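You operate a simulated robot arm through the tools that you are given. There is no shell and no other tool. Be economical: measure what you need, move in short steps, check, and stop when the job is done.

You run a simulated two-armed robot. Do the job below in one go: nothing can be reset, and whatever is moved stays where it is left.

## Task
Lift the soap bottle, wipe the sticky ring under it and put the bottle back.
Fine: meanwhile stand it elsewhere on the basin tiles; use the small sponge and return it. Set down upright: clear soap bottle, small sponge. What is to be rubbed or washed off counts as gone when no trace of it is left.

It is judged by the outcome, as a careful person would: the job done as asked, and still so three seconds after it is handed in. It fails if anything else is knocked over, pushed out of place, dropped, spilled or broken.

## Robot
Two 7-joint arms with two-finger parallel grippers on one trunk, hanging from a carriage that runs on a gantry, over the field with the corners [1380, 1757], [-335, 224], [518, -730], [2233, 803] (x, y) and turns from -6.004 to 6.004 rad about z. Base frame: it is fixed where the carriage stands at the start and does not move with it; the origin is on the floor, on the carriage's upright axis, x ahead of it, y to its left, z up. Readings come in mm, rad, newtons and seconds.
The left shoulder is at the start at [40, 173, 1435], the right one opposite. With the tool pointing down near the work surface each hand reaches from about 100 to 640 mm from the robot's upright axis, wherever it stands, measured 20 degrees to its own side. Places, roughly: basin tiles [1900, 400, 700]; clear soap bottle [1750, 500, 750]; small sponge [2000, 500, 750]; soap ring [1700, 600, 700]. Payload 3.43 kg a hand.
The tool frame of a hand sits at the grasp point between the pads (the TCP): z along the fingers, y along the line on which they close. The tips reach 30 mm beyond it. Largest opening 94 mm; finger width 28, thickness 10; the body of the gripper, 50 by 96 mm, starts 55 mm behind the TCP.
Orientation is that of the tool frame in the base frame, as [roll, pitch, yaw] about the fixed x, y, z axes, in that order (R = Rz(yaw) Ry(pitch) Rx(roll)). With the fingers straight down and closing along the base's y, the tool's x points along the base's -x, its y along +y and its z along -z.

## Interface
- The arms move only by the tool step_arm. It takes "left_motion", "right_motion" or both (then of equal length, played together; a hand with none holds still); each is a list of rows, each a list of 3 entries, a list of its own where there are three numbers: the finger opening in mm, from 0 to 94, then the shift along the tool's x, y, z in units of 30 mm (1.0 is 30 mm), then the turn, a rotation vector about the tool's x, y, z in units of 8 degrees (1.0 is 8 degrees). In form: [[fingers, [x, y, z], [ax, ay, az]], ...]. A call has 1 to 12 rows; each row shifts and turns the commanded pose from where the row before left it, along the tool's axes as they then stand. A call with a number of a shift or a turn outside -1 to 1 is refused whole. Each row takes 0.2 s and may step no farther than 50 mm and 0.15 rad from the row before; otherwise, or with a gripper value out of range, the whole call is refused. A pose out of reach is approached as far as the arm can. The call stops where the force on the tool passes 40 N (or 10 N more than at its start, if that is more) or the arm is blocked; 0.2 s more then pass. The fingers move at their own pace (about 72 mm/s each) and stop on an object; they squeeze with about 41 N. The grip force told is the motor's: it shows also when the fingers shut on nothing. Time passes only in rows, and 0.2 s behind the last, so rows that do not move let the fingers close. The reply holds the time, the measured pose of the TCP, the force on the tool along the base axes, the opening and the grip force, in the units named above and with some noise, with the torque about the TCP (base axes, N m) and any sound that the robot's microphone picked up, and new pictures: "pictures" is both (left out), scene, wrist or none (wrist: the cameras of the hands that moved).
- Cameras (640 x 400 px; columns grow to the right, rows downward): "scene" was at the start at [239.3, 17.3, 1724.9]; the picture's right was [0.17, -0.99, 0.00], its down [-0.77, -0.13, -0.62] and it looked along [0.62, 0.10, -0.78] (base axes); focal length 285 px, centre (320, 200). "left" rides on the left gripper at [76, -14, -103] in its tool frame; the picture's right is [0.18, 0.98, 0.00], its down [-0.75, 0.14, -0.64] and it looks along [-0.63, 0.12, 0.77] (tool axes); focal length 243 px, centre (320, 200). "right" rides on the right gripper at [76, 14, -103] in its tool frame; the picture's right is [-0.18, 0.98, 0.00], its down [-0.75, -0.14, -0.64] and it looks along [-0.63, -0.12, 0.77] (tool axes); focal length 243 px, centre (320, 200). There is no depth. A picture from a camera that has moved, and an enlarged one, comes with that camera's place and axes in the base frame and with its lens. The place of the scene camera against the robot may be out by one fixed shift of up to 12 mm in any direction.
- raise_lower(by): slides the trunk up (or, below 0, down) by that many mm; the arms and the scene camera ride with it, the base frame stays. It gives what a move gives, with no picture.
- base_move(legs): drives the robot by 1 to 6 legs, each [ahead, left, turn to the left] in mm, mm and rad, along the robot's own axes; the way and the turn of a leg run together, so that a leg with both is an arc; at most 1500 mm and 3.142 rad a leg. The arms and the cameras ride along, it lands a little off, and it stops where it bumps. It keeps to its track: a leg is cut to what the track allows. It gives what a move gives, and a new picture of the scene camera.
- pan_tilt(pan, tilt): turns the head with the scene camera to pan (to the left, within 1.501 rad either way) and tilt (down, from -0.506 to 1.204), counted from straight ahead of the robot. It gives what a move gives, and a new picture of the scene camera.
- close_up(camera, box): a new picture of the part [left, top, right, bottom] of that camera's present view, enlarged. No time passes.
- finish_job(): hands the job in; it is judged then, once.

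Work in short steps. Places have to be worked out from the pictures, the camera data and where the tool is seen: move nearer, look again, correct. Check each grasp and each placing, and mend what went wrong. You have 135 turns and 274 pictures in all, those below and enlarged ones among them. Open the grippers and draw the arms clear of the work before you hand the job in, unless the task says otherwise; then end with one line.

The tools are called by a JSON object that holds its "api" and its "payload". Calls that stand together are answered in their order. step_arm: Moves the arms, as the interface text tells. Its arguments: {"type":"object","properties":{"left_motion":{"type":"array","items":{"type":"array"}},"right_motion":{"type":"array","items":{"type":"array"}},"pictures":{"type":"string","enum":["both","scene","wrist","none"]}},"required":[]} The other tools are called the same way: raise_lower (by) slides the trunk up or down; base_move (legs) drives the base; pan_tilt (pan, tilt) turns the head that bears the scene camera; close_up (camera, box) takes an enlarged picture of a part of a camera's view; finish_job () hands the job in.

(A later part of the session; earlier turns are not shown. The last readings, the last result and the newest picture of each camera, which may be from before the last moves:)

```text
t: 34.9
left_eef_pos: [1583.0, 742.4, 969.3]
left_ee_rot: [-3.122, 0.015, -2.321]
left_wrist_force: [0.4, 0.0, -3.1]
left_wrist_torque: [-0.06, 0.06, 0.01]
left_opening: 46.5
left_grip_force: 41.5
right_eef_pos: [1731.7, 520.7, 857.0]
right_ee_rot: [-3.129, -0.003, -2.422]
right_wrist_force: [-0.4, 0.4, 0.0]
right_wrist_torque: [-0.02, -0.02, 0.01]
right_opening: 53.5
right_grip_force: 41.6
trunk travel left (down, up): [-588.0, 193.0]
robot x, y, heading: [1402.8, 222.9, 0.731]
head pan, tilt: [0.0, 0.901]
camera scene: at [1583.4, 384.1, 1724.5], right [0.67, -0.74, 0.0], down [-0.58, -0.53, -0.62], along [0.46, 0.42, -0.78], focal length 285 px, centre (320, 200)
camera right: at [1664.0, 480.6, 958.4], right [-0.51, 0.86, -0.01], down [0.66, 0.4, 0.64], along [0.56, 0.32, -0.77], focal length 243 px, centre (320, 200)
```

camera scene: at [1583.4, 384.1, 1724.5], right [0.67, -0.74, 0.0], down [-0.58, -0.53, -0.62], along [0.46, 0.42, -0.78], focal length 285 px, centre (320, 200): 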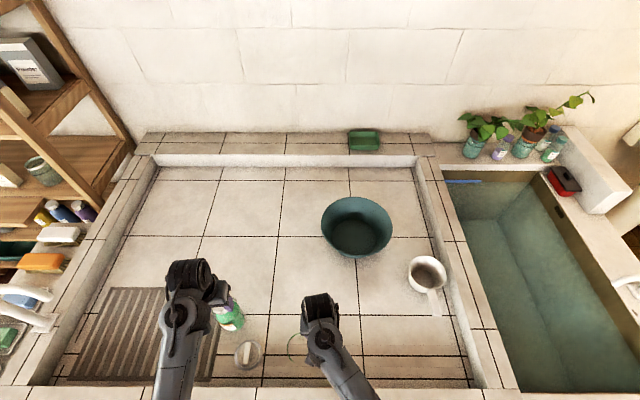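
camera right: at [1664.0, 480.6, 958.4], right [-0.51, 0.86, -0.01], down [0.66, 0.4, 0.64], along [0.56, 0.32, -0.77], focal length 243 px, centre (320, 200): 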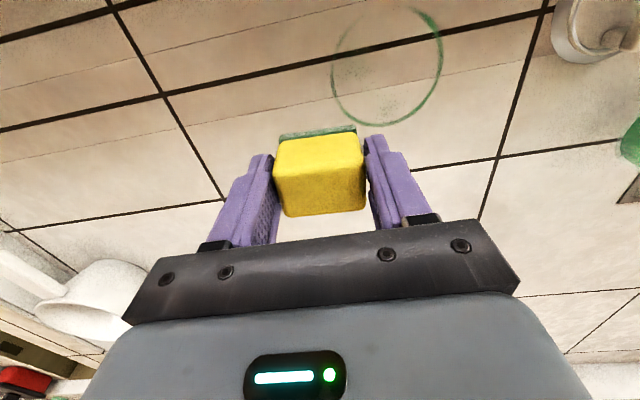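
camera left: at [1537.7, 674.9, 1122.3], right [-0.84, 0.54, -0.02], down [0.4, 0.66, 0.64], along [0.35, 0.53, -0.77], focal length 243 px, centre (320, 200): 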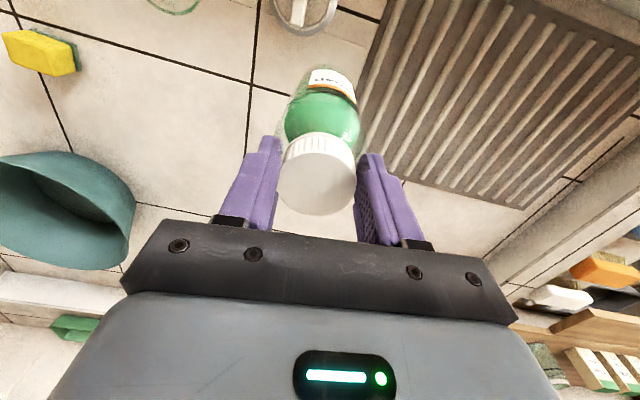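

Ring centre about (1675,547), Ø≈90 mm. Move over it and lower carefully toward contact.

{"api": "step_arm", "payload": {"right_motion": [[30, [0.4, 0.95, 0], [0, 0, 0]], [30, [0.46, 0.95, 0], [0, 0, 0]], [30, [0, 0, 1], [0, 0, 0]], [30, [0, 0, 1], [0, 0, 0]], [30, [0, 0, 0.3], [0, 0, 0]], [30, [0, 0, 0], [0, 0, 0]]], "pictures": "both"}}

```text
t: 35.8
left_eef_pos: [1582.5, 742.1, 969.1]
left_ee_rot: [-3.122, 0.014, -2.32]
left_wrist_force: [-0.4, -0.6, -3.4]
left_wrist_torque: [-0.05, 0.06, -0.03]
left_opening: 46.6
left_grip_force: 40.7
right_eef_pos: [1729.2, 487.4, 782.1]
right_ee_rot: [-3.021, -0.002, -2.445]
right_wrist_force: [-0.1, -0.8, 17.1]
right_wrist_torque: [0.23, 0.34, 0.01]
right_opening: 53.9
right_grip_force: 40.6
trunk travel left (down, up): [-588.0, 193.0]
robot x, y, heading: [1402.8, 220.3, 0.736]
head pan, tilt: [0.0, 0.901]
stopped in row 4 (right hand): the force on the tool passed its limit at 68 N (the readings are from after the stop); the commanded pose is now the measured one
camera scene: at [1583.7, 384.1, 1724.9], right [0.67, -0.74, 0.0], down [-0.58, -0.53, -0.62], along [0.46, 0.42, -0.78], focal length 285 px, centre (320, 200)
camera right: at [1654.2, 456.9, 881.8], right [-0.49, 0.87, -0.12], down [0.62, 0.44, 0.65], along [0.62, 0.24, -0.75], focal length 243 px, centre (320, 200)
```

scene: 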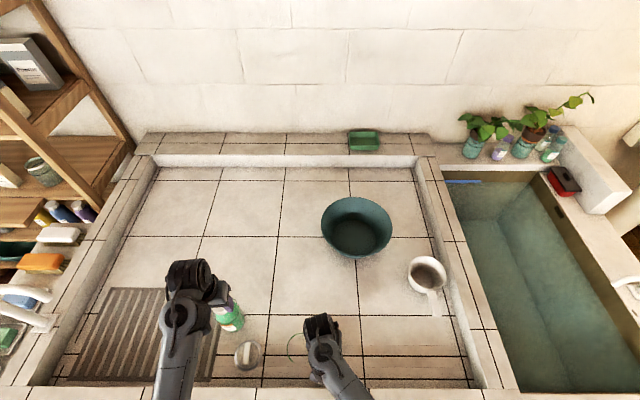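
right: 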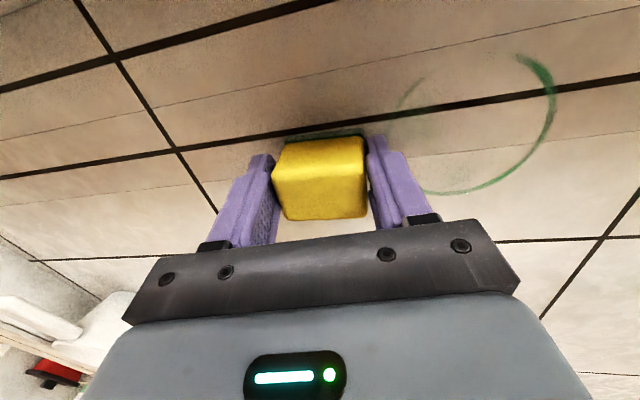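

The right arm can't reach that far left. I'll lift it, raise the trunk 60 for clearance, and drive the base 150 mm to the left.

{"api": "step_arm", "payload": {"right_motion": [[30, [0, 0, -1], [0, 0, 0]], [30, [0, -0.5, -1], [-0.45, 0, 0]], [30, [0, -0.5, 0], [-0.41, 0, 0]], [30, [0, 0, 0], [0, 0, 0]]], "pictures": "none"}}

{"api": "raise_lower", "payload": {"by": 60}}

{"api": "base_move", "payload": {"legs": [[0, 150, 0]]}}

```text
t: 36.8
left_eef_pos: [1581.7, 742.2, 968.4]
left_ee_rot: [-3.122, 0.015, -2.32]
left_wrist_force: [0.4, 0.2, -3.7]
left_wrist_torque: [-0.07, -0.02, 0.03]
left_opening: 46.4
left_grip_force: 41.0
right_eef_pos: [1743.4, 471.4, 843.3]
right_ee_rot: [3.14, -0.005, -2.443]
right_wrist_force: [0.0, 0.2, -0.6]
right_wrist_torque: [0.0, -0.02, 0.01]
right_opening: 53.7
right_grip_force: 40.8
trunk travel left (down, up): [-588.0, 193.0]
robot x, y, heading: [1404.8, 224.3, 0.734]
head pan, tilt: [0.0, 0.901]
```

```text
t: 37.8
left_eef_pos: [1583.0, 741.5, 1029.0]
left_ee_rot: [-3.122, 0.015, -2.321]
left_wrist_force: [0.8, 0.2, -4.0]
left_wrist_torque: [-0.04, 0.03, -0.01]
left_opening: 46.5
left_grip_force: 40.8
right_eef_pos: [1743.6, 471.7, 901.7]
right_ee_rot: [3.14, -0.006, -2.442]
right_wrist_force: [0.2, 0.0, 0.4]
right_wrist_torque: [0.0, 0.03, -0.04]
right_opening: 53.6
right_grip_force: 41.0
trunk travel left (down, up): [-648.0, 133.0]
robot x, y, heading: [1404.3, 220.5, 0.734]
head pan, tilt: [0.0, 0.901]
```

```text
t: 39.2
left_eef_pos: [1482.5, 854.5, 1030.3]
left_ee_rot: [-3.123, 0.015, -2.325]
left_wrist_force: [-0.1, 0.3, -4.5]
left_wrist_torque: [-0.04, 0.05, -0.01]
left_opening: 46.7
left_grip_force: 41.2
right_eef_pos: [1642.5, 582.8, 902.8]
right_ee_rot: [3.14, -0.004, -2.443]
right_wrist_force: [-1.2, 0.5, -0.2]
right_wrist_torque: [-0.01, -0.02, 0.02]
right_opening: 53.2
right_grip_force: 41.0
trunk travel left (down, up): [-648.0, 133.0]
robot x, y, heading: [1303.3, 331.6, 0.734]
head pan, tilt: [0.0, 0.901]
camera scene: at [1482.5, 496.0, 1784.4], right [0.67, -0.74, 0.0], down [-0.58, -0.52, -0.62], along [0.46, 0.42, -0.78], focal length 285 px, centre (320, 200)
```

scene: 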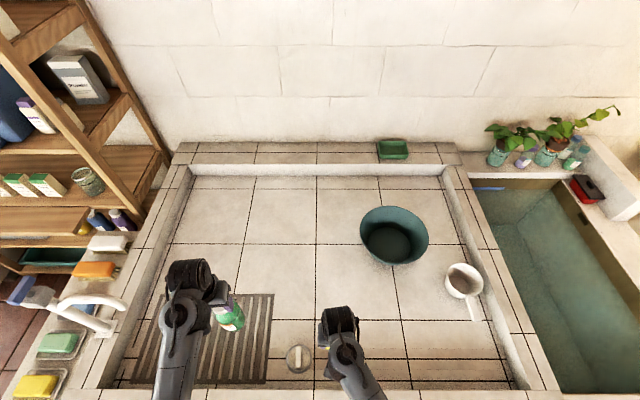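

Now the right hand can reach: move it 48 mm right over the ring centre; move the left hand off the rack area to the right/ahead, then lower the trunk back.

{"api": "step_arm", "payload": {"right_motion": [[30, [-0.06, -0.8, 0], [0, 0, 0]], [30, [0, -0.8, 0], [0, 0, 0]], [30, [0, 0, 0], [0, 0, 0]], [30, [0, 0, 0], [0, 0, 0]], [30, [0, 0, 0], [0, 0, 0]]], "left_motion": [[30, [-0.6, -0.6, 0], [0, 0, 0]], [30, [-0.6, -0.8, 0], [0, 0, 0]], [30, [-0.6, -0.8, 0], [0, 0, 0]], [30, [-0.4, -0.6, 0], [0, 0, 0]], [30, [0, 0, 0], [0, 0, 0]]], "pictures": "both"}}

```text
t: 40.4
left_eef_pos: [1588.8, 845.8, 1031.0]
left_ee_rot: [-3.123, 0.014, -2.324]
left_wrist_force: [-0.2, 0.3, -3.3]
left_wrist_torque: [-0.04, 0.03, 0.02]
left_opening: 46.8
left_grip_force: 41.1
right_eef_pos: [1676.1, 547.9, 902.9]
right_ee_rot: [3.141, -0.004, -2.443]
right_wrist_force: [0.4, -1.0, -1.1]
right_wrist_torque: [0.0, 0.03, 0.01]
right_opening: 53.1
right_grip_force: 41.3
trunk travel left (down, up): [-648.0, 133.0]
robot x, y, heading: [1305.4, 333.0, 0.732]
head pan, tilt: [0.0, 0.901]
camera scene: at [1482.5, 495.8, 1784.4], right [0.67, -0.74, 0.0], down [-0.58, -0.52, -0.62], along [0.46, 0.42, -0.78], focal length 285 px, centre (320, 200)
camera right: at [1607.0, 509.1, 1005.7], right [-0.49, 0.87, 0.0], down [0.67, 0.38, 0.64], along [0.56, 0.31, -0.77], focal length 243 px, centre (320, 200)
camera left: at [1544.4, 780.2, 1132.3], right [-0.84, 0.54, -0.02], down [0.4, 0.65, 0.65], along [0.36, 0.54, -0.76], focal length 243 px, centre (320, 200)
```

scene: 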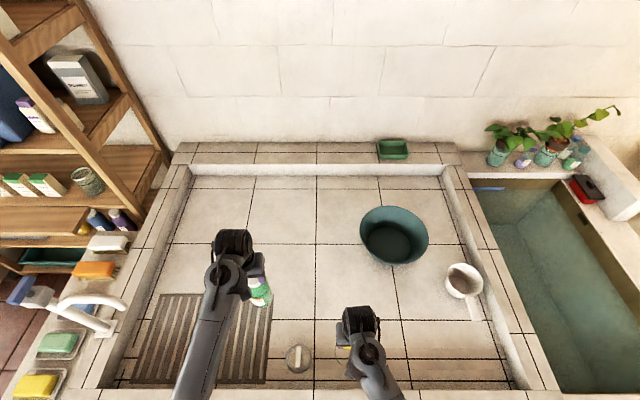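
right: 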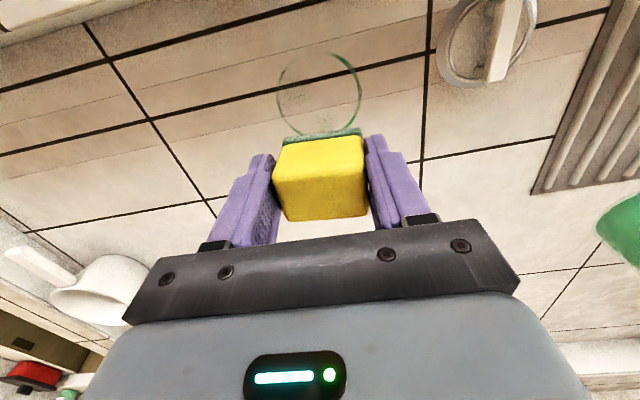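
left: 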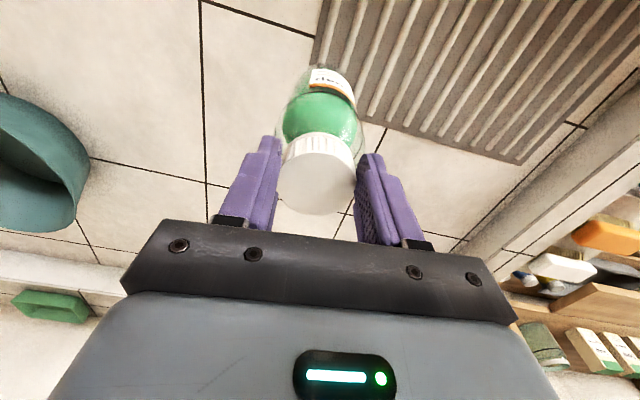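

Right hand is now exactly over the ring (centre ≈(1675,546)). Lower the trunk 60, then descend to contact.

{"api": "raise_lower", "payload": {"by": -60}}

{"api": "step_arm", "payload": {"right_motion": [[30, [0, 0, 1], [0, 0, 0]], [30, [0, 0, 0.5], [0, 0, 0]], [30, [0, 0, 0.2], [0, 0, 0]], [30, [0, 0, 0.15], [0, 0, 0]], [30, [0, 0, 0], [0, 0, 0]]], "pictures": "wrist"}}

```text
t: 41.4
left_eef_pos: [1588.7, 846.0, 971.2]
left_ee_rot: [-3.123, 0.014, -2.326]
left_wrist_force: [-0.3, 0.2, -4.2]
left_wrist_torque: [-0.03, 0.01, 0.0]
left_opening: 46.6
left_grip_force: 41.0
right_eef_pos: [1675.2, 548.1, 843.2]
right_ee_rot: [3.138, -0.003, -2.444]
right_wrist_force: [0.7, -0.4, 0.9]
right_wrist_torque: [0.03, -0.02, -0.01]
right_opening: 53.2
right_grip_force: 41.0
trunk travel left (down, up): [-588.0, 193.0]
robot x, y, heading: [1297.3, 332.8, 0.734]
head pan, tilt: [0.0, 0.901]
```

```text
t: 42.6
left_eef_pos: [1589.2, 844.6, 971.3]
left_ee_rot: [-3.124, 0.014, -2.326]
left_wrist_force: [0.6, 0.2, -4.0]
left_wrist_torque: [-0.03, 0.03, 0.0]
left_opening: 47.0
left_grip_force: 40.9
right_eef_pos: [1674.9, 549.0, 790.6]
right_ee_rot: [3.14, -0.004, -2.443]
right_wrist_force: [0.0, -0.3, -0.8]
right_wrist_torque: [-0.02, -0.02, -0.05]
right_opening: 53.3
right_grip_force: 41.2
trunk travel left (down, up): [-588.0, 193.0]
robot x, y, heading: [1299.1, 336.3, 0.734]
head pan, tilt: [0.0, 0.901]
camera right: at [1606.6, 509.7, 891.1], right [-0.49, 0.87, 0.0], down [0.67, 0.38, 0.64], along [0.56, 0.31, -0.77], focal length 243 px, centre (320, 200)
```

right: 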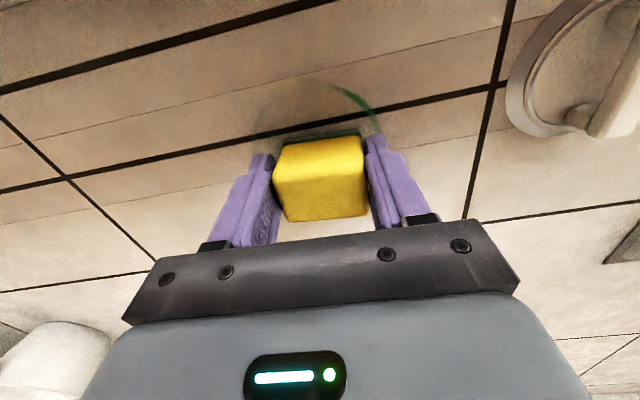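

Just above contact; press ~8 mm further in small steps.

{"api": "step_arm", "payload": {"right_motion": [[30, [0, 0, 0.1], [0, 0, 0]], [30, [0, 0, 0.1], [0, 0, 0]], [30, [0, 0, 0.05], [0, 0, 0]], [30, [0, 0, 0], [0, 0, 0]]], "pictures": "none"}}

```text
t: 43.6
left_eef_pos: [1589.2, 845.2, 971.3]
left_ee_rot: [-3.124, 0.014, -2.326]
left_wrist_force: [0.1, 0.6, -3.9]
left_wrist_torque: [-0.07, 0.07, -0.02]
left_opening: 47.1
left_grip_force: 41.1
right_eef_pos: [1675.0, 548.0, 782.1]
right_ee_rot: [3.137, -0.002, -2.443]
right_wrist_force: [-4.2, -2.5, 27.1]
right_wrist_torque: [-0.62, -0.2, -0.1]
right_opening: 53.4
right_grip_force: 41.0
trunk travel left (down, up): [-588.0, 193.0]
robot x, y, heading: [1297.2, 333.7, 0.728]
head pan, tilt: [0.0, 0.901]
```

Contact at 27 N; ease off ~1.5 mm and begin wiping strokes fore-aft, centre and left band.

{"api": "step_arm", "payload": {"right_motion": [[30, [0, 0, -0.05], [0, 0, 0]], [30, [-0.8, 0, 0], [0, 0, 0]], [30, [-0.8, 0, 0], [0, 0, 0]], [30, [0.8, 0, 0], [0, 0, 0]], [30, [0.8, 0, 0], [0, 0, 0]], [30, [0.8, 0, 0], [0, 0, 0]], [30, [0.8, 0, 0], [0, 0, 0]], [30, [0, 1, 0], [0, 0, 0]], [30, [-0.8, 0, 0], [0, 0, 0]], [30, [-0.8, 0, 0], [0, 0, 0]], [30, [-0.8, 0, 0], [0, 0, 0]], [30, [-0.8, 0, 0], [0, 0, 0]]], "pictures": "wrist"}}

```text
t: 46.2
left_eef_pos: [1589.2, 845.1, 971.2]
left_ee_rot: [-3.12, 0.014, -2.325]
left_wrist_force: [-0.1, 0.1, -4.7]
left_wrist_torque: [-0.05, 0.04, 0.0]
left_opening: 46.7
left_grip_force: 40.3
right_eef_pos: [1694.3, 605.0, 782.2]
right_ee_rot: [3.141, -0.004, -2.445]
right_wrist_force: [0.2, 0.0, -0.6]
right_wrist_torque: [-0.02, -0.01, -0.02]
right_opening: 53.2
right_grip_force: 41.1
trunk travel left (down, up): [-588.0, 193.0]
robot x, y, heading: [1303.1, 332.8, 0.728]
head pan, tilt: [0.0, 0.901]
camera right: at [1626.1, 565.3, 884.1], right [-0.49, 0.87, 0.0], down [0.67, 0.38, 0.64], along [0.56, 0.31, -0.77], focal length 243 px, centre (320, 200)
```

right: 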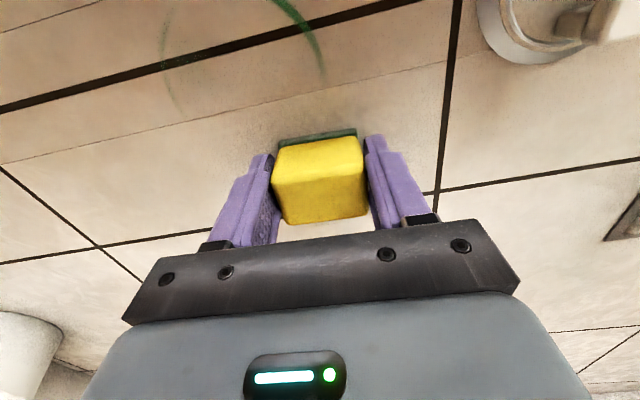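

The far part of the ring is gone; here force dropped to zero, so press 3 mm more and sweep back along the left band with extra strokes.

{"api": "step_arm", "payload": {"right_motion": [[30, [0.4, 0, 0.1], [0, 0, 0]], [30, [0.8, 0, 0], [0, 0, 0]], [30, [0.6, 0, 0], [0, 0, 0]], [30, [0.6, 0, 0], [0, 0, 0]]], "pictures": "wrist"}}

```text
t: 47.2
left_eef_pos: [1589.1, 845.8, 971.8]
left_ee_rot: [-3.122, 0.014, -2.326]
left_wrist_force: [0.1, 0.8, -3.2]
left_wrist_torque: [-0.05, 0.04, -0.01]
left_opening: 46.9
left_grip_force: 40.5
right_eef_pos: [1637.0, 558.5, 781.7]
right_ee_rot: [3.139, -0.004, -2.446]
right_wrist_force: [1.9, -0.2, 11.2]
right_wrist_torque: [-0.09, 0.04, -0.01]
right_opening: 53.3
right_grip_force: 40.8
trunk travel left (down, up): [-588.0, 193.0]
robot x, y, heading: [1303.8, 336.3, 0.734]
head pan, tilt: [0.0, 0.901]
camera right: at [1568.5, 519.0, 883.2], right [-0.49, 0.87, 0.0], down [0.67, 0.38, 0.64], along [0.56, 0.31, -0.77], focal length 243 px, centre (320, 200)
```

right: 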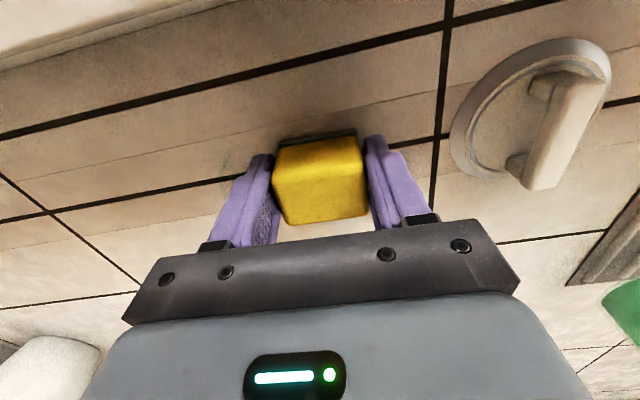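

Good contact (11 N). Continue backward, across the near edge, then the right band.

{"api": "step_arm", "payload": {"right_motion": [[30, [0.8, 0, 0], [0, 0, 0]], [30, [0, -0.8, 0], [0, 0, 0]], [30, [0, -0.8, 0], [0, 0, 0]], [30, [0, -0.7, 0], [0, 0, 0]], [30, [-0.8, 0, 0], [0, 0, 0]], [30, [-0.8, 0, 0.03], [0, 0, 0]], [30, [-0.8, 0, 0.03], [0, 0, 0]], [30, [-0.8, 0, 0.03], [0, 0, 0]]], "pictures": "wrist"}}

```text
t: 48.2
left_eef_pos: [1588.6, 845.6, 970.2]
left_ee_rot: [-3.124, 0.012, -2.324]
left_wrist_force: [0.0, 0.3, -4.1]
left_wrist_torque: [-0.09, 0.03, -0.02]
left_opening: 46.8
left_grip_force: 40.8
right_eef_pos: [1664.5, 494.3, 781.0]
right_ee_rot: [3.137, -0.004, -2.441]
right_wrist_force: [-2.9, 0.2, 9.1]
right_wrist_torque: [-0.19, 0.02, -0.01]
right_opening: 53.1
right_grip_force: 40.9
trunk travel left (down, up): [-588.0, 193.0]
robot x, y, heading: [1301.1, 337.3, 0.738]
head pan, tilt: [0.0, 0.901]
stopped in row 5 (right hand): the force on the tool passed its limit at 51 N (the readings are from after the stop); the commanded pose is now the measured one
camera right: at [1596.2, 454.6, 883.3], right [-0.49, 0.87, 0.01], down [0.67, 0.38, 0.64], along [0.55, 0.32, -0.77], focal length 243 px, centre (320, 200)
```

right: 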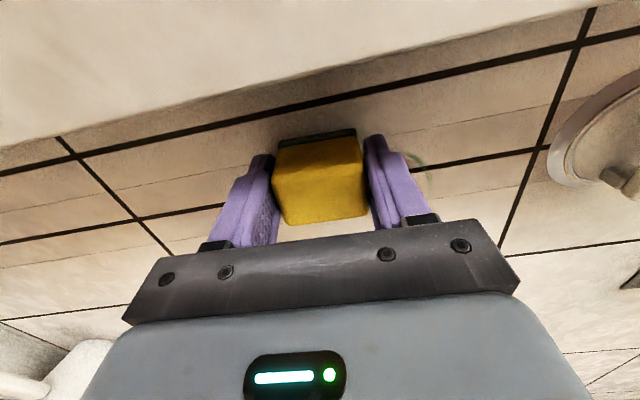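

Force spike stopped it; contact is fine (9 N). Continue ahead along the right band with gentler steps.

{"api": "step_arm", "payload": {"right_motion": [[30, [-0.5, 0, 0], [0, 0, 0]], [30, [-0.5, 0, 0], [0, 0, 0]], [30, [-0.5, 0, 0.03], [0, 0, 0]], [30, [-0.5, 0, 0.03], [0, 0, 0]], [30, [-0.5, 0, 0], [0, 0, 0]], [30, [-0.5, 0, 0], [0, 0, 0]], [30, [0, 0, 0], [0, 0, 0]]], "pictures": "wrist"}}

```text
t: 49.0
left_eef_pos: [1589.9, 843.0, 970.3]
left_ee_rot: [-3.122, 0.013, -2.324]
left_wrist_force: [0.0, 0.9, -3.8]
left_wrist_torque: [-0.05, 0.06, 0.02]
left_opening: 46.7
left_grip_force: 41.1
right_eef_pos: [1693.7, 517.7, 780.7]
right_ee_rot: [3.138, -0.012, -2.441]
right_wrist_force: [-2.1, -4.1, 11.2]
right_wrist_torque: [-0.11, -0.13, -0.06]
right_opening: 53.2
right_grip_force: 41.0
trunk travel left (down, up): [-588.0, 193.0]
robot x, y, heading: [1302.2, 334.6, 0.731]
head pan, tilt: [0.0, 0.901]
stopped in row 3 (right hand): the force on the tool passed its limit at 58 N (the readings are from after the stop); the commanded pose is now the measured one
camera right: at [1626.9, 478.3, 883.5], right [-0.49, 0.87, 0.0], down [0.67, 0.38, 0.63], along [0.55, 0.31, -0.77], focal length 243 px, centre (320, 200)
```

right: 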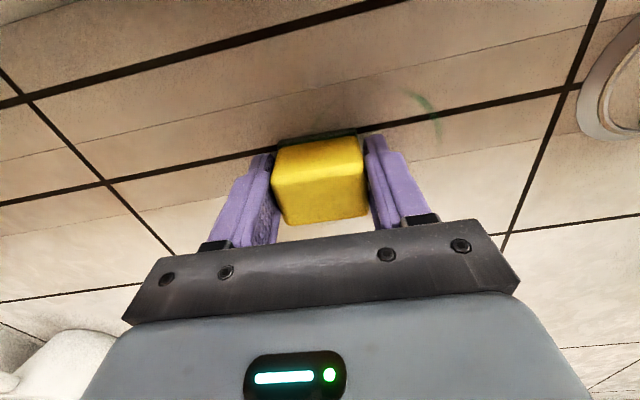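

Most is gone; a remnant remains left near (1639,557). Ease 1.5 mm, finish the right band ahead, then return.

{"api": "step_arm", "payload": {"right_motion": [[30, [0, 0, -0.07], [0, 0, 0]], [30, [-0.5, 0, 0], [0, 0, 0]], [30, [-0.5, 0, 0], [0, 0, 0]], [30, [-0.5, 0, 0], [0, 0, 0]], [30, [0, 0.5, 0], [0, 0, 0]], [30, [0, 0.5, 0], [0, 0, 0]], [30, [0.5, 0, 0], [0, 0, 0]], [30, [0.5, 0, 0], [0, 0, 0]], [30, [0.5, 0.4, 0], [0, 0, 0]], [30, [0.5, 0.4, 0], [0, 0, 0]], [30, [0, 0.4, 0], [0, 0, 0]]], "pictures": "wrist"}}

```text
t: 51.4
left_eef_pos: [1589.2, 846.2, 971.1]
left_ee_rot: [-3.125, 0.015, -2.324]
left_wrist_force: [-0.7, 0.5, -4.3]
left_wrist_torque: [0.0, 0.04, -0.03]
left_opening: 46.9
left_grip_force: 40.7
right_eef_pos: [1639.7, 559.3, 781.4]
right_ee_rot: [3.137, -0.01, -2.44]
right_wrist_force: [-0.1, 1.4, 1.5]
right_wrist_torque: [0.04, -0.06, -0.01]
right_opening: 53.1
right_grip_force: 40.5
trunk travel left (down, up): [-588.0, 193.0]
robot x, y, heading: [1300.7, 331.7, 0.731]
head pan, tilt: [0.0, 0.901]
camera right: at [1572.6, 519.7, 883.6], right [-0.49, 0.87, 0.0], down [0.67, 0.38, 0.63], along [0.55, 0.32, -0.77], focal length 243 px, centre (320, 200)
```

right: 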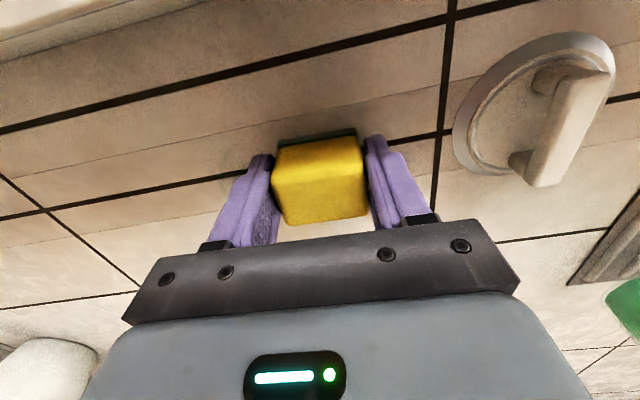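

Now on the remnant with light contact; press and scrub fore-aft with short strokes.

{"api": "step_arm", "payload": {"right_motion": [[30, [0, 0, 0.08], [0, 0, 0]], [30, [0.4, 0, 0], [0, 0, 0]], [30, [0.4, 0, 0], [0, 0, 0]], [30, [-0.5, 0, 0], [0, 0, 0]], [30, [-0.5, 0, 0], [0, 0, 0]], [30, [-0.4, 0.1, 0], [0, 0, 0]], [30, [0.5, 0, 0], [0, 0, 0]], [30, [0.5, 0, 0], [0, 0, 0]], [30, [0.4, -0.4, 0], [0, 0, 0]], [30, [0, -0.4, 0], [0, 0, 0]], [30, [0, -0.4, 0], [0, 0, 0]]], "pictures": "wrist"}}

```text
t: 52.8
left_eef_pos: [1588.4, 843.4, 970.5]
left_ee_rot: [-3.121, 0.011, -2.324]
left_wrist_force: [0.4, 0.5, -3.5]
left_wrist_torque: [-0.03, 0.06, 0.0]
left_opening: 46.7
left_grip_force: 41.0
right_eef_pos: [1647.1, 570.2, 781.9]
right_ee_rot: [3.137, -0.018, -2.44]
right_wrist_force: [-2.7, -6.7, 14.8]
right_wrist_torque: [-0.07, -0.13, -0.1]
right_opening: 53.1
right_grip_force: 40.7
trunk travel left (down, up): [-588.0, 193.0]
robot x, y, heading: [1301.3, 336.8, 0.729]
head pan, tilt: [0.0, 0.901]
stopped in row 7 (right hand): the force on the tool passed its limit at 51 N (the readings are from after the stop); the commanded pose is now the measured one
camera right: at [1580.7, 530.5, 884.1], right [-0.49, 0.87, 0.0], down [0.68, 0.38, 0.63], along [0.55, 0.31, -0.78], focal length 243 px, centre (320, 200)
```

right: 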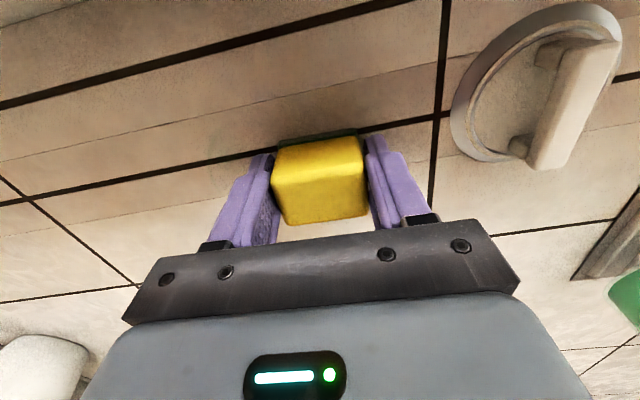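

No green seen nearby. Lift ~110 mm and inspect the area.

{"api": "step_arm", "payload": {"right_motion": [[30, [0, 0, -1], [0, 0, 0]], [30, [0, 0, -1], [0, 0, 0]], [30, [-0.5, -0.4, -1], [0, 0.2, 0]], [30, [-0.6, -0.4, -0.5], [0, 0, 0]], [30, [0, 0, 0], [0, 0, 0]]], "pictures": "both"}}

{"api": "close_up", "payload": {"camera": "right", "box": [200, 0, 456, 160]}}

```text
t: 54.0
left_eef_pos: [1587.6, 845.0, 970.7]
left_ee_rot: [-3.123, 0.015, -2.324]
left_wrist_force: [0.2, 0.5, -3.9]
left_wrist_torque: [-0.07, 0.05, 0.01]
left_opening: 47.0
left_grip_force: 40.7
right_eef_pos: [1690.9, 575.8, 883.3]
right_ee_rot: [3.136, -0.045, -2.44]
right_wrist_force: [-0.7, 0.8, -0.6]
right_wrist_torque: [0.01, -0.04, 0.0]
right_opening: 53.0
right_grip_force: 40.7
trunk travel left (down, up): [-588.0, 193.0]
robot x, y, heading: [1297.0, 333.4, 0.722]
head pan, tilt: [0.0, 0.901]
camera scene: at [1482.3, 495.7, 1724.4], right [0.67, -0.74, 0.0], down [-0.58, -0.52, -0.62], along [0.46, 0.41, -0.78], focal length 285 px, centre (320, 200)
camera right: at [1626.7, 539.0, 988.1], right [-0.49, 0.87, 0.0], down [0.69, 0.4, 0.61], along [0.53, 0.3, -0.8], focal length 243 px, centre (320, 200)
```

scene: 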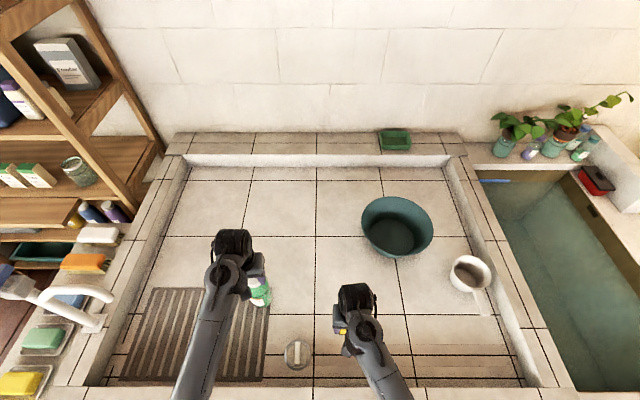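
right: 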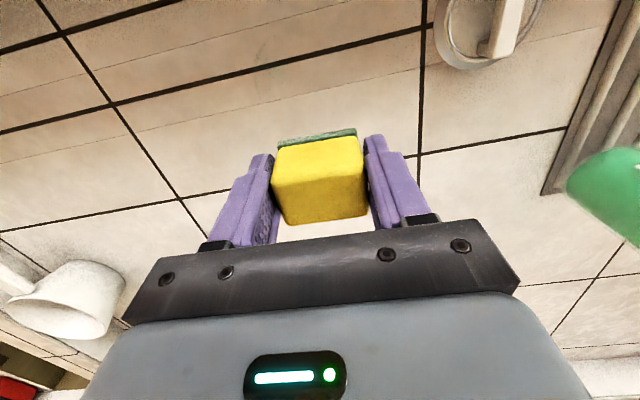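

```text
2.50 times, centred on (328, 80) of right
camera zoom: at [1626.7, 539.0, 988.1], right [-0.49, 0.87, 0.0], down [0.69, 0.4, 0.61], along [0.53, 0.3, -0.8], focal length 606 px, centre (300, 500)
```

zoom: 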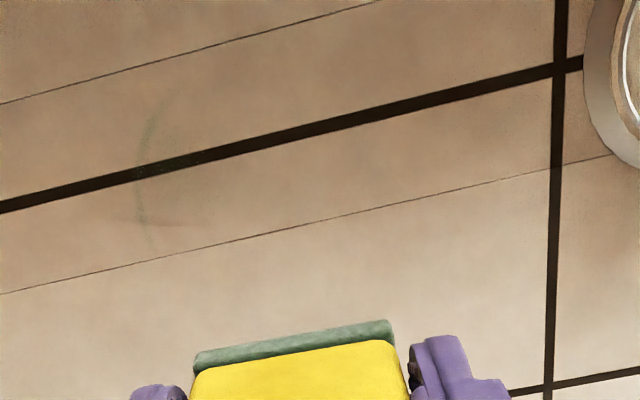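

A faint arc remains on the right side around (1667–1713, 502–520). Level the hand and go scrub there again.

{"api": "step_arm", "payload": {"right_motion": [[30, [0.34, -0.9, 0.5], [0, -0.32, 0]], [30, [0, -0.9, 1], [0, 0, 0]], [30, [0, 0, 1], [0, 0, 0]], [30, [0, 0, 0.6], [0, 0, 0]], [30, [0, 0, 0.2], [0, 0, 0]], [30, [0, 0, 0.05], [0, 0, 0]], [30, [0, 0, 0], [0, 0, 0]]], "pictures": "none"}}

```text
t: 55.6
left_eef_pos: [1587.6, 844.8, 971.0]
left_ee_rot: [-3.124, 0.014, -2.323]
left_wrist_force: [-0.1, 0.6, -4.4]
left_wrist_torque: [0.0, 0.04, -0.03]
left_opening: 47.1
left_grip_force: 41.0
right_eef_pos: [1715.7, 525.5, 783.3]
right_ee_rot: [3.136, -0.002, -2.44]
right_wrist_force: [-0.5, -0.8, -0.4]
right_wrist_torque: [0.02, 0.0, 0.0]
right_opening: 53.0
right_grip_force: 41.5
trunk travel left (down, up): [-588.0, 193.0]
robot x, y, heading: [1301.7, 334.3, 0.734]
head pan, tilt: [0.0, 0.901]
```

No contact yet; lower 3 mm more and stroke back slowly.

{"api": "step_arm", "payload": {"right_motion": [[30, [0, 0, 0.07], [0, 0, 0]], [30, [0, 0, 0.03], [0, 0, 0]], [30, [0.4, 0, 0], [0, 0, 0]], [30, [0.4, 0, 0], [0, 0, 0]], [30, [0.4, 0, 0], [0, 0, 0]], [30, [0, 0, 0], [0, 0, 0]]], "pictures": "none"}}

```text
t: 57.0
left_eef_pos: [1589.3, 844.9, 971.0]
left_ee_rot: [-3.122, 0.013, -2.325]
left_wrist_force: [-0.6, -0.6, -4.8]
left_wrist_torque: [-0.02, 0.02, -0.01]
left_opening: 47.0
left_grip_force: 40.7
right_eef_pos: [1689.1, 503.3, 782.4]
right_ee_rot: [3.137, 0.0, -2.44]
right_wrist_force: [0.5, -0.7, 2.1]
right_wrist_torque: [-0.07, 0.04, 0.0]
right_opening: 53.1
right_grip_force: 41.0
trunk travel left (down, up): [-588.0, 193.0]
robot x, y, heading: [1305.4, 334.9, 0.732]
head pan, tilt: [0.0, 0.901]
```

Light contact (2 N). Press ~2 mm more and scrub back and forth.

{"api": "step_arm", "payload": {"right_motion": [[30, [0, 0, 0.05], [0, 0, 0]], [30, [0.4, 0, 0], [0, 0, 0]], [30, [0.4, 0, 0], [0, 0, 0]], [30, [0.2, 0.1, 0], [0, 0, 0]], [30, [-0.4, 0, 0], [0, 0, 0]], [30, [-0.4, 0, 0], [0, 0, 0]], [30, [-0.4, 0, 0], [0, 0, 0]], [30, [-0.4, 0, 0.02], [0, 0, 0]], [30, [-0.4, 0, 0.02], [0, 0, 0]], [30, [-0.4, 0, 0], [0, 0, 0]], [30, [0, 0, 0], [0, 0, 0]]], "pictures": "none"}}

```text
t: 58.2
left_eef_pos: [1588.7, 843.0, 970.0]
left_ee_rot: [-3.123, 0.012, -2.324]
left_wrist_force: [0.0, -0.4, -3.6]
left_wrist_torque: [-0.02, 0.06, 0.01]
left_opening: 46.9
left_grip_force: 41.0
right_eef_pos: [1670.3, 489.5, 781.2]
right_ee_rot: [3.136, -0.003, -2.442]
right_wrist_force: [-2.6, -6.6, 18.0]
right_wrist_torque: [-0.29, 0.06, -0.08]
right_opening: 53.1
right_grip_force: 41.0
trunk travel left (down, up): [-588.0, 193.0]
robot x, y, heading: [1306.6, 334.8, 0.727]
head pan, tilt: [0.0, 0.901]
stopped in row 5 (right hand): the force on the tool passed its limit at 48 N (the readings are from after the stop); the commanded pose is now the measured one
```

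Ease slightly and stroke ahead again.

{"api": "step_arm", "payload": {"right_motion": [[30, [0, 0, -0.05], [0, 0, 0]], [30, [-0.3, 0.1, 0], [0, 0, 0]], [30, [-0.4, 0.1, 0.02], [0, 0, 0]], [30, [-0.4, 0, 0.02], [0, 0, 0]], [30, [-0.4, 0, 0.02], [0, 0, 0]], [30, [-0.4, 0, 0.02], [0, 0, 0]], [30, [-0.3, 0, 0], [0, 0, 0]], [30, [0, 0, 0], [0, 0, 0]]], "pictures": "none"}}

```text
t: 59.2
left_eef_pos: [1589.3, 844.8, 969.9]
left_ee_rot: [-3.123, 0.012, -2.325]
left_wrist_force: [-0.7, 1.0, -4.4]
left_wrist_torque: [-0.05, 0.02, 0.0]
left_opening: 47.0
left_grip_force: 41.5
right_eef_pos: [1689.2, 518.6, 780.4]
right_ee_rot: [3.133, -0.005, -2.441]
right_wrist_force: [-0.3, -1.8, 10.1]
right_wrist_torque: [-0.11, -0.09, -0.06]
right_opening: 53.0
right_grip_force: 41.3
trunk travel left (down, up): [-588.0, 193.0]
robot x, y, heading: [1301.3, 334.7, 0.731]
head pan, tilt: [0.0, 0.901]
stopped in row 5 (right hand): the force on the tool passed its limit at 46 N (the readings are from after the stop); the commanded pose is now the measured one
```

Continue ahead without further pressing, then back once over the middle interior.

{"api": "step_arm", "payload": {"right_motion": [[30, [0, 0, -0.05], [0, 0, 0]], [30, [-0.4, 0, 0], [0, 0, 0]], [30, [-0.4, 0, 0], [0, 0, 0]], [30, [-0.4, 0.4, 0], [0, 0, 0]], [30, [0.4, 0.3, 0], [0, 0, 0]], [30, [0.4, 0, 0], [0, 0, 0]], [30, [0.4, 0, 0], [0, 0, 0]], [30, [0.4, 0, 0], [0, 0, 0]], [30, [0.4, 0, 0], [0, 0, 0]], [30, [0.4, 0, 0], [0, 0, 0]]], "pictures": "none"}}

{"api": "step_arm", "payload": {"right_motion": [[30, [0, 0, -1], [0, 0, 0]], [30, [-1, 0, -1], [0, 0, 0]], [30, [-1, 0, -1], [0, 0, 0]], [30, [-0.6, 0, -0.6], [0, 0, 0]], [30, [0, 0, 0], [0, 0, 0]]], "pictures": "wrist"}}

{"api": "close_up", "payload": {"camera": "right", "box": [160, 0, 448, 180]}}

```text
t: 61.4
left_eef_pos: [1588.0, 845.0, 970.5]
left_ee_rot: [-3.125, 0.012, -2.324]
left_wrist_force: [-0.1, 0.3, -4.4]
left_wrist_torque: [-0.05, 0.03, 0.0]
left_opening: 46.7
left_grip_force: 40.5
right_eef_pos: [1646.0, 508.3, 781.7]
right_ee_rot: [3.134, -0.004, -2.439]
right_wrist_force: [0.2, 1.1, -0.5]
right_wrist_torque: [-0.02, 0.01, 0.01]
right_opening: 52.9
right_grip_force: 41.0
trunk travel left (down, up): [-588.0, 193.0]
robot x, y, heading: [1307.6, 334.1, 0.729]
head pan, tilt: [0.0, 0.901]
```

```text
t: 62.6
left_eef_pos: [1587.8, 845.0, 972.4]
left_ee_rot: [-3.125, 0.014, -2.325]
left_wrist_force: [1.0, -0.4, -4.0]
left_wrist_torque: [-0.05, 0.05, 0.02]
left_opening: 46.6
left_grip_force: 40.8
right_eef_pos: [1707.8, 561.5, 888.6]
right_ee_rot: [3.134, -0.003, -2.442]
right_wrist_force: [0.9, 0.2, -0.4]
right_wrist_torque: [0.03, 0.0, 0.02]
right_opening: 53.2
right_grip_force: 41.1
trunk travel left (down, up): [-588.0, 193.0]
robot x, y, heading: [1300.0, 334.4, 0.732]
head pan, tilt: [0.0, 0.901]
camera right: at [1641.1, 522.1, 990.5], right [-0.49, 0.87, 0.01], down [0.67, 0.38, 0.64], along [0.55, 0.32, -0.77], focal length 243 px, centre (320, 200)
```

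right: 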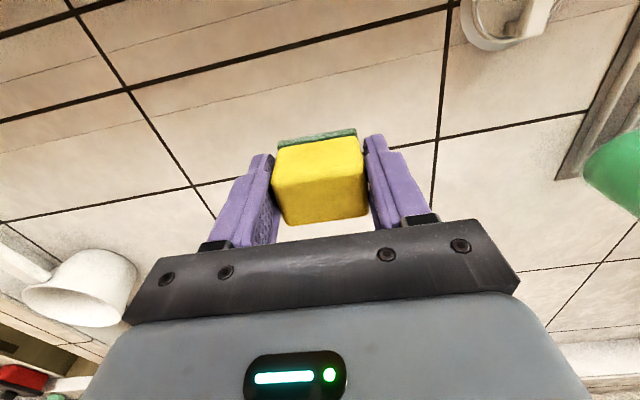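

```text
2.22 times, centred on (304, 90) of right
camera zoom: at [1641.1, 522.1, 990.5], right [-0.49, 0.87, 0.01], down [0.67, 0.38, 0.64], along [0.55, 0.32, -0.77], focal length 539 px, centre (356, 444)
```

zoom: 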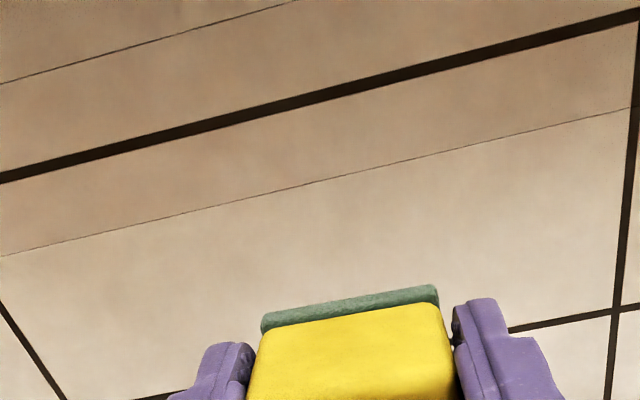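

The tile looks clean; zoom further on the ring area to make sure.

{"api": "close_up", "payload": {"camera": "right", "box": [245, 0, 405, 100]}}

{"api": "close_up", "payload": {"camera": "scene", "box": [300, 330, 400, 393]}}

```text
4.00 times, centred on (325, 50) of right
camera zoom: at [1641.1, 522.1, 990.5], right [-0.49, 0.87, 0.01], down [0.67, 0.38, 0.64], along [0.55, 0.32, -0.77], focal length 970 px, centre (300, 800)
```

zoom: 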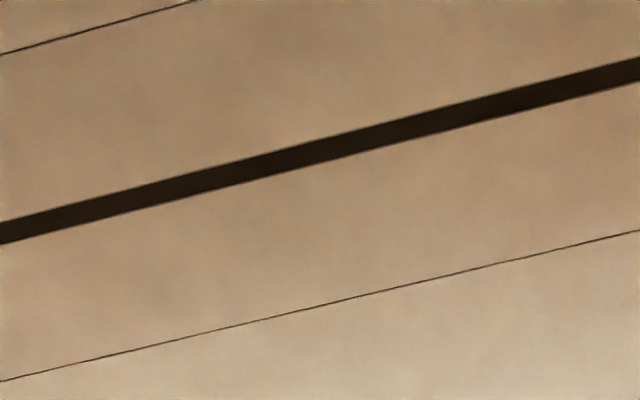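

```text
6.35 times, centred on (350, 362) of scene
camera zoom: at [1482.3, 495.4, 1724.4], right [0.67, -0.74, 0.0], down [-0.58, -0.52, -0.62], along [0.46, 0.41, -0.78], focal length 1811 px, centre (130, -825)
```

zoom: 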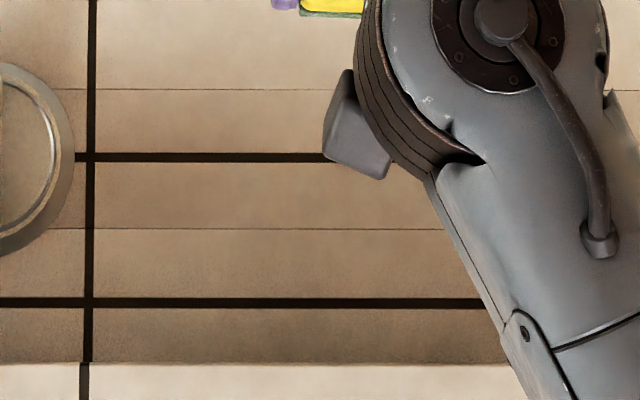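

Near part of the ring lies just outside this view; shift the hand ahead... i.e. back 45 mm and up 30 to inspect it.

{"api": "step_arm", "payload": {"right_motion": [[30, [1, 0, -0.5], [0, 0, 0]], [30, [0.8, 0, -0.5], [0, 0, 0]], [30, [0, 0, 0], [0, 0, 0]]], "pictures": "none"}}

{"api": "close_up", "payload": {"camera": "right", "box": [220, 0, 428, 130]}}

```text
t: 63.4
left_eef_pos: [1588.6, 843.9, 970.9]
left_ee_rot: [-3.124, 0.012, -2.323]
left_wrist_force: [0.3, -0.5, -5.5]
left_wrist_torque: [-0.05, 0.05, 0.01]
left_opening: 46.7
left_grip_force: 41.6
right_eef_pos: [1667.0, 526.8, 918.7]
right_ee_rot: [3.135, -0.002, -2.44]
right_wrist_force: [0.5, -0.1, -0.7]
right_wrist_torque: [-0.01, 0.01, -0.01]
right_opening: 53.0
right_grip_force: 41.3
trunk travel left (down, up): [-588.0, 193.0]
robot x, y, heading: [1304.5, 331.3, 0.736]
head pan, tilt: [0.0, 0.901]
```

```text
3.08 times, centred on (324, 65) of right
camera zoom: at [1599.6, 486.0, 1020.5], right [-0.49, 0.87, 0.01], down [0.67, 0.38, 0.64], along [0.55, 0.32, -0.77], focal length 746 px, centre (308, 615)
```

zoom: 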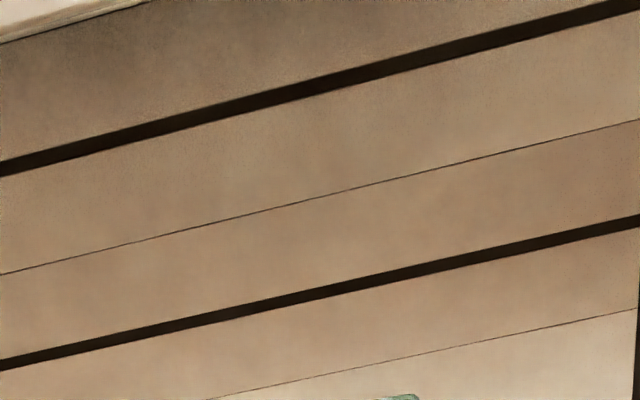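

All clean. Now carry the sponge back above its original spot (1872,522.5).

{"api": "step_arm", "payload": {"right_motion": [[30, [-0.86, -0.75, 0], [0, 0, 0]], [30, [-0.86, -0.75, 0], [0, 0, 0]], [30, [-0.86, -0.75, 0], [0, 0, 0]], [30, [-0.86, -0.75, 0], [0, 0, 0]], [30, [-0.86, -0.75, 0], [0, 0, 0]], [30, [-0.86, -0.75, 0], [0, 0, 0]], [30, [0, 0, 1], [0, 0, 0]], [30, [0, 0, 1], [0, 0, 0]], [30, [0, 0, 1], [0, 0, 0]], [30, [0, 0, 0], [0, 0, 0]]], "pictures": "both"}}

```text
t: 65.6
left_eef_pos: [1588.8, 844.8, 970.9]
left_ee_rot: [-3.125, 0.013, -2.324]
left_wrist_force: [-0.1, -0.4, -4.0]
left_wrist_torque: [-0.08, 0.08, -0.01]
left_opening: 46.9
left_grip_force: 40.8
right_eef_pos: [1871.5, 521.6, 827.6]
right_ee_rot: [3.132, -0.003, -2.441]
right_wrist_force: [0.2, 1.2, 0.3]
right_wrist_torque: [-0.01, 0.01, 0.0]
right_opening: 53.1
right_grip_force: 41.3
trunk travel left (down, up): [-588.0, 193.0]
robot x, y, heading: [1301.3, 337.0, 0.733]
head pan, tilt: [0.0, 0.901]
camera scene: at [1482.4, 495.5, 1724.4], right [0.67, -0.74, 0.0], down [-0.58, -0.52, -0.62], along [0.46, 0.41, -0.78], focal length 285 px, centre (320, 200)
camera right: at [1803.9, 482.1, 929.5], right [-0.49, 0.87, 0.01], down [0.67, 0.38, 0.64], along [0.55, 0.32, -0.77], focal length 243 px, centre (320, 200)
```

scene: 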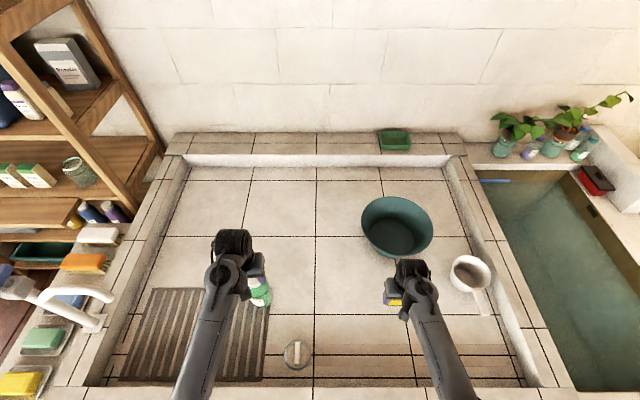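
right: 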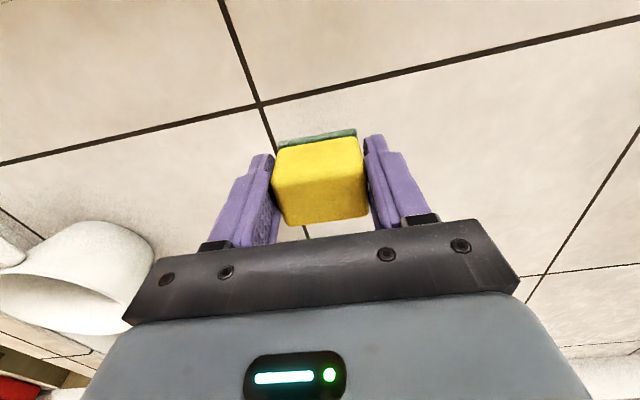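

Exactly over the spot. Lower to just above contact, then in small steps.

{"api": "step_arm", "payload": {"right_motion": [[30, [0, 0, 0.8], [0, 0, -0.15]], [30, [0, 0, 0.4], [0, 0, 0]], [30, [0, 0, 0.1], [0, 0, 0]], [30, [0, 0, 0.1], [0, 0, 0]], [30, [0, 0, 0], [0, 0, 0]]], "pictures": "none"}}

```text
t: 66.8
left_eef_pos: [1588.5, 843.8, 970.4]
left_ee_rot: [-3.125, 0.014, -2.324]
left_wrist_force: [-0.1, 1.0, -3.8]
left_wrist_torque: [-0.01, 0.06, -0.07]
left_opening: 46.8
left_grip_force: 41.5
right_eef_pos: [1871.0, 523.2, 786.0]
right_ee_rot: [3.131, -0.003, -2.419]
right_wrist_force: [0.0, -0.6, 0.3]
right_wrist_torque: [0.02, 0.04, 0.01]
right_opening: 53.5
right_grip_force: 40.9
trunk travel left (down, up): [-588.0, 193.0]
robot x, y, heading: [1300.9, 337.8, 0.73]
head pan, tilt: [0.0, 0.901]
```

{"api": "step_arm", "payload": {"right_motion": [[30, [0, 0, 0.06], [0, 0, 0]], [30, [0, 0, 0.05], [0, 0, 0]], [30, [0, 0, 0], [0, 0, 0]]], "pictures": "wrist"}}

```text
t: 67.6
left_eef_pos: [1587.6, 844.4, 970.2]
left_ee_rot: [-3.125, 0.015, -2.325]
left_wrist_force: [0.7, -0.3, -3.5]
left_wrist_torque: [-0.05, 0.01, -0.01]
left_opening: 46.7
left_grip_force: 40.7
right_eef_pos: [1872.4, 523.2, 783.5]
right_ee_rot: [3.133, -0.004, -2.42]
right_wrist_force: [-0.7, 0.4, 0.0]
right_wrist_torque: [-0.02, 0.02, 0.01]
right_opening: 53.0
right_grip_force: 40.8
trunk travel left (down, up): [-588.0, 193.0]
robot x, y, heading: [1302.6, 331.8, 0.728]
head pan, tilt: [0.0, 0.901]
camera right: at [1805.5, 481.7, 885.5], right [-0.51, 0.86, 0.01], down [0.66, 0.39, 0.64], along [0.55, 0.33, -0.77], focal length 243 px, centre (320, 200)
```

right: 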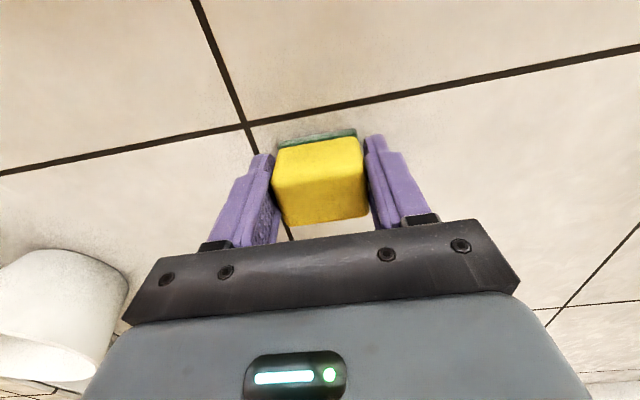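

Still no contact; lower in 1.5 mm steps.

{"api": "step_arm", "payload": {"right_motion": [[30, [0, 0, 0.05], [0, 0, 0]], [30, [0, 0, 0.04], [0, 0, 0]], [30, [0, 0, 0], [0, 0, 0]]], "pictures": "none"}}

```text
t: 68.4
left_eef_pos: [1588.9, 844.5, 970.5]
left_ee_rot: [-3.122, 0.014, -2.326]
left_wrist_force: [-0.2, -0.1, -4.6]
left_wrist_torque: [-0.06, 0.03, -0.02]
left_opening: 46.8
left_grip_force: 41.7
right_eef_pos: [1871.9, 524.1, 780.6]
right_ee_rot: [3.134, -0.004, -2.421]
right_wrist_force: [-3.7, -2.4, 8.0]
right_wrist_torque: [-0.06, 0.01, -0.01]
right_opening: 52.9
right_grip_force: 41.1
trunk travel left (down, up): [-588.0, 193.0]
robot x, y, heading: [1302.8, 332.6, 0.728]
head pan, tilt: [0.0, 0.901]
```

Contact (8 N). Open the fingers and rise.

{"api": "step_arm", "payload": {"right_motion": [[60, [0, 0, 0], [0, 0, 0]], [94, [0, 0, 0], [0, 0, 0]], [94, [0, 0, 0], [0, 0, 0]], [94, [0, 0, -0.6], [0, 0, 0]], [94, [0, 0, -1], [0, 0, 0]], [94, [0, 0, -1], [0, 0, 0]], [94, [0, 0, -1], [0, 0, 0]], [94, [0, 0, 0], [0, 0, 0]]], "pictures": "both"}}

```text
t: 70.2
left_eef_pos: [1588.2, 845.2, 970.6]
left_ee_rot: [-3.125, 0.015, -2.327]
left_wrist_force: [0.2, 0.4, -5.3]
left_wrist_torque: [-0.05, 0.03, 0.0]
left_opening: 46.7
left_grip_force: 40.7
right_eef_pos: [1872.5, 521.4, 888.2]
right_ee_rot: [3.133, -0.005, -2.419]
right_wrist_force: [0.0, -0.3, 0.1]
right_wrist_torque: [0.02, 0.0, 0.0]
right_opening: 94.2
right_grip_force: 0.1
trunk travel left (down, up): [-588.0, 193.0]
robot x, y, heading: [1304.1, 331.9, 0.734]
head pan, tilt: [0.0, 0.901]
camera scene: at [1482.3, 495.5, 1724.4], right [0.67, -0.74, 0.0], down [-0.58, -0.52, -0.62], along [0.46, 0.41, -0.78], focal length 285 px, centre (320, 200)
camera right: at [1806.6, 479.7, 989.8], right [-0.51, 0.86, 0.01], down [0.66, 0.39, 0.64], along [0.54, 0.33, -0.77], focal length 243 px, centre (320, 200)
```

scene: 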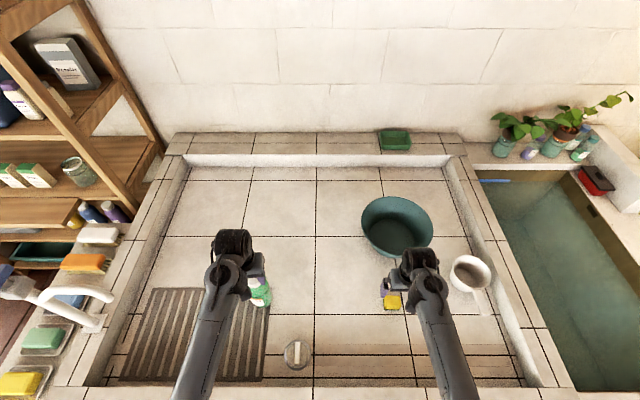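
right: 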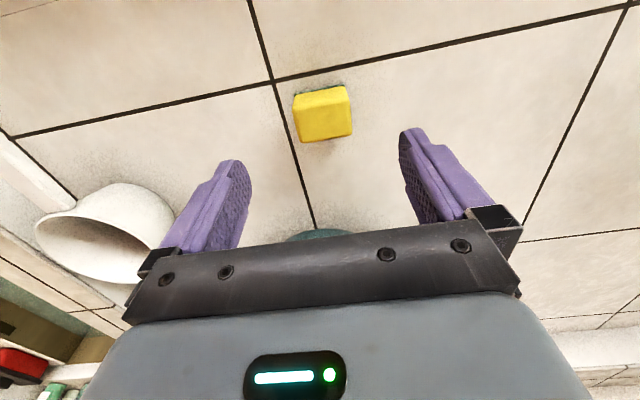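

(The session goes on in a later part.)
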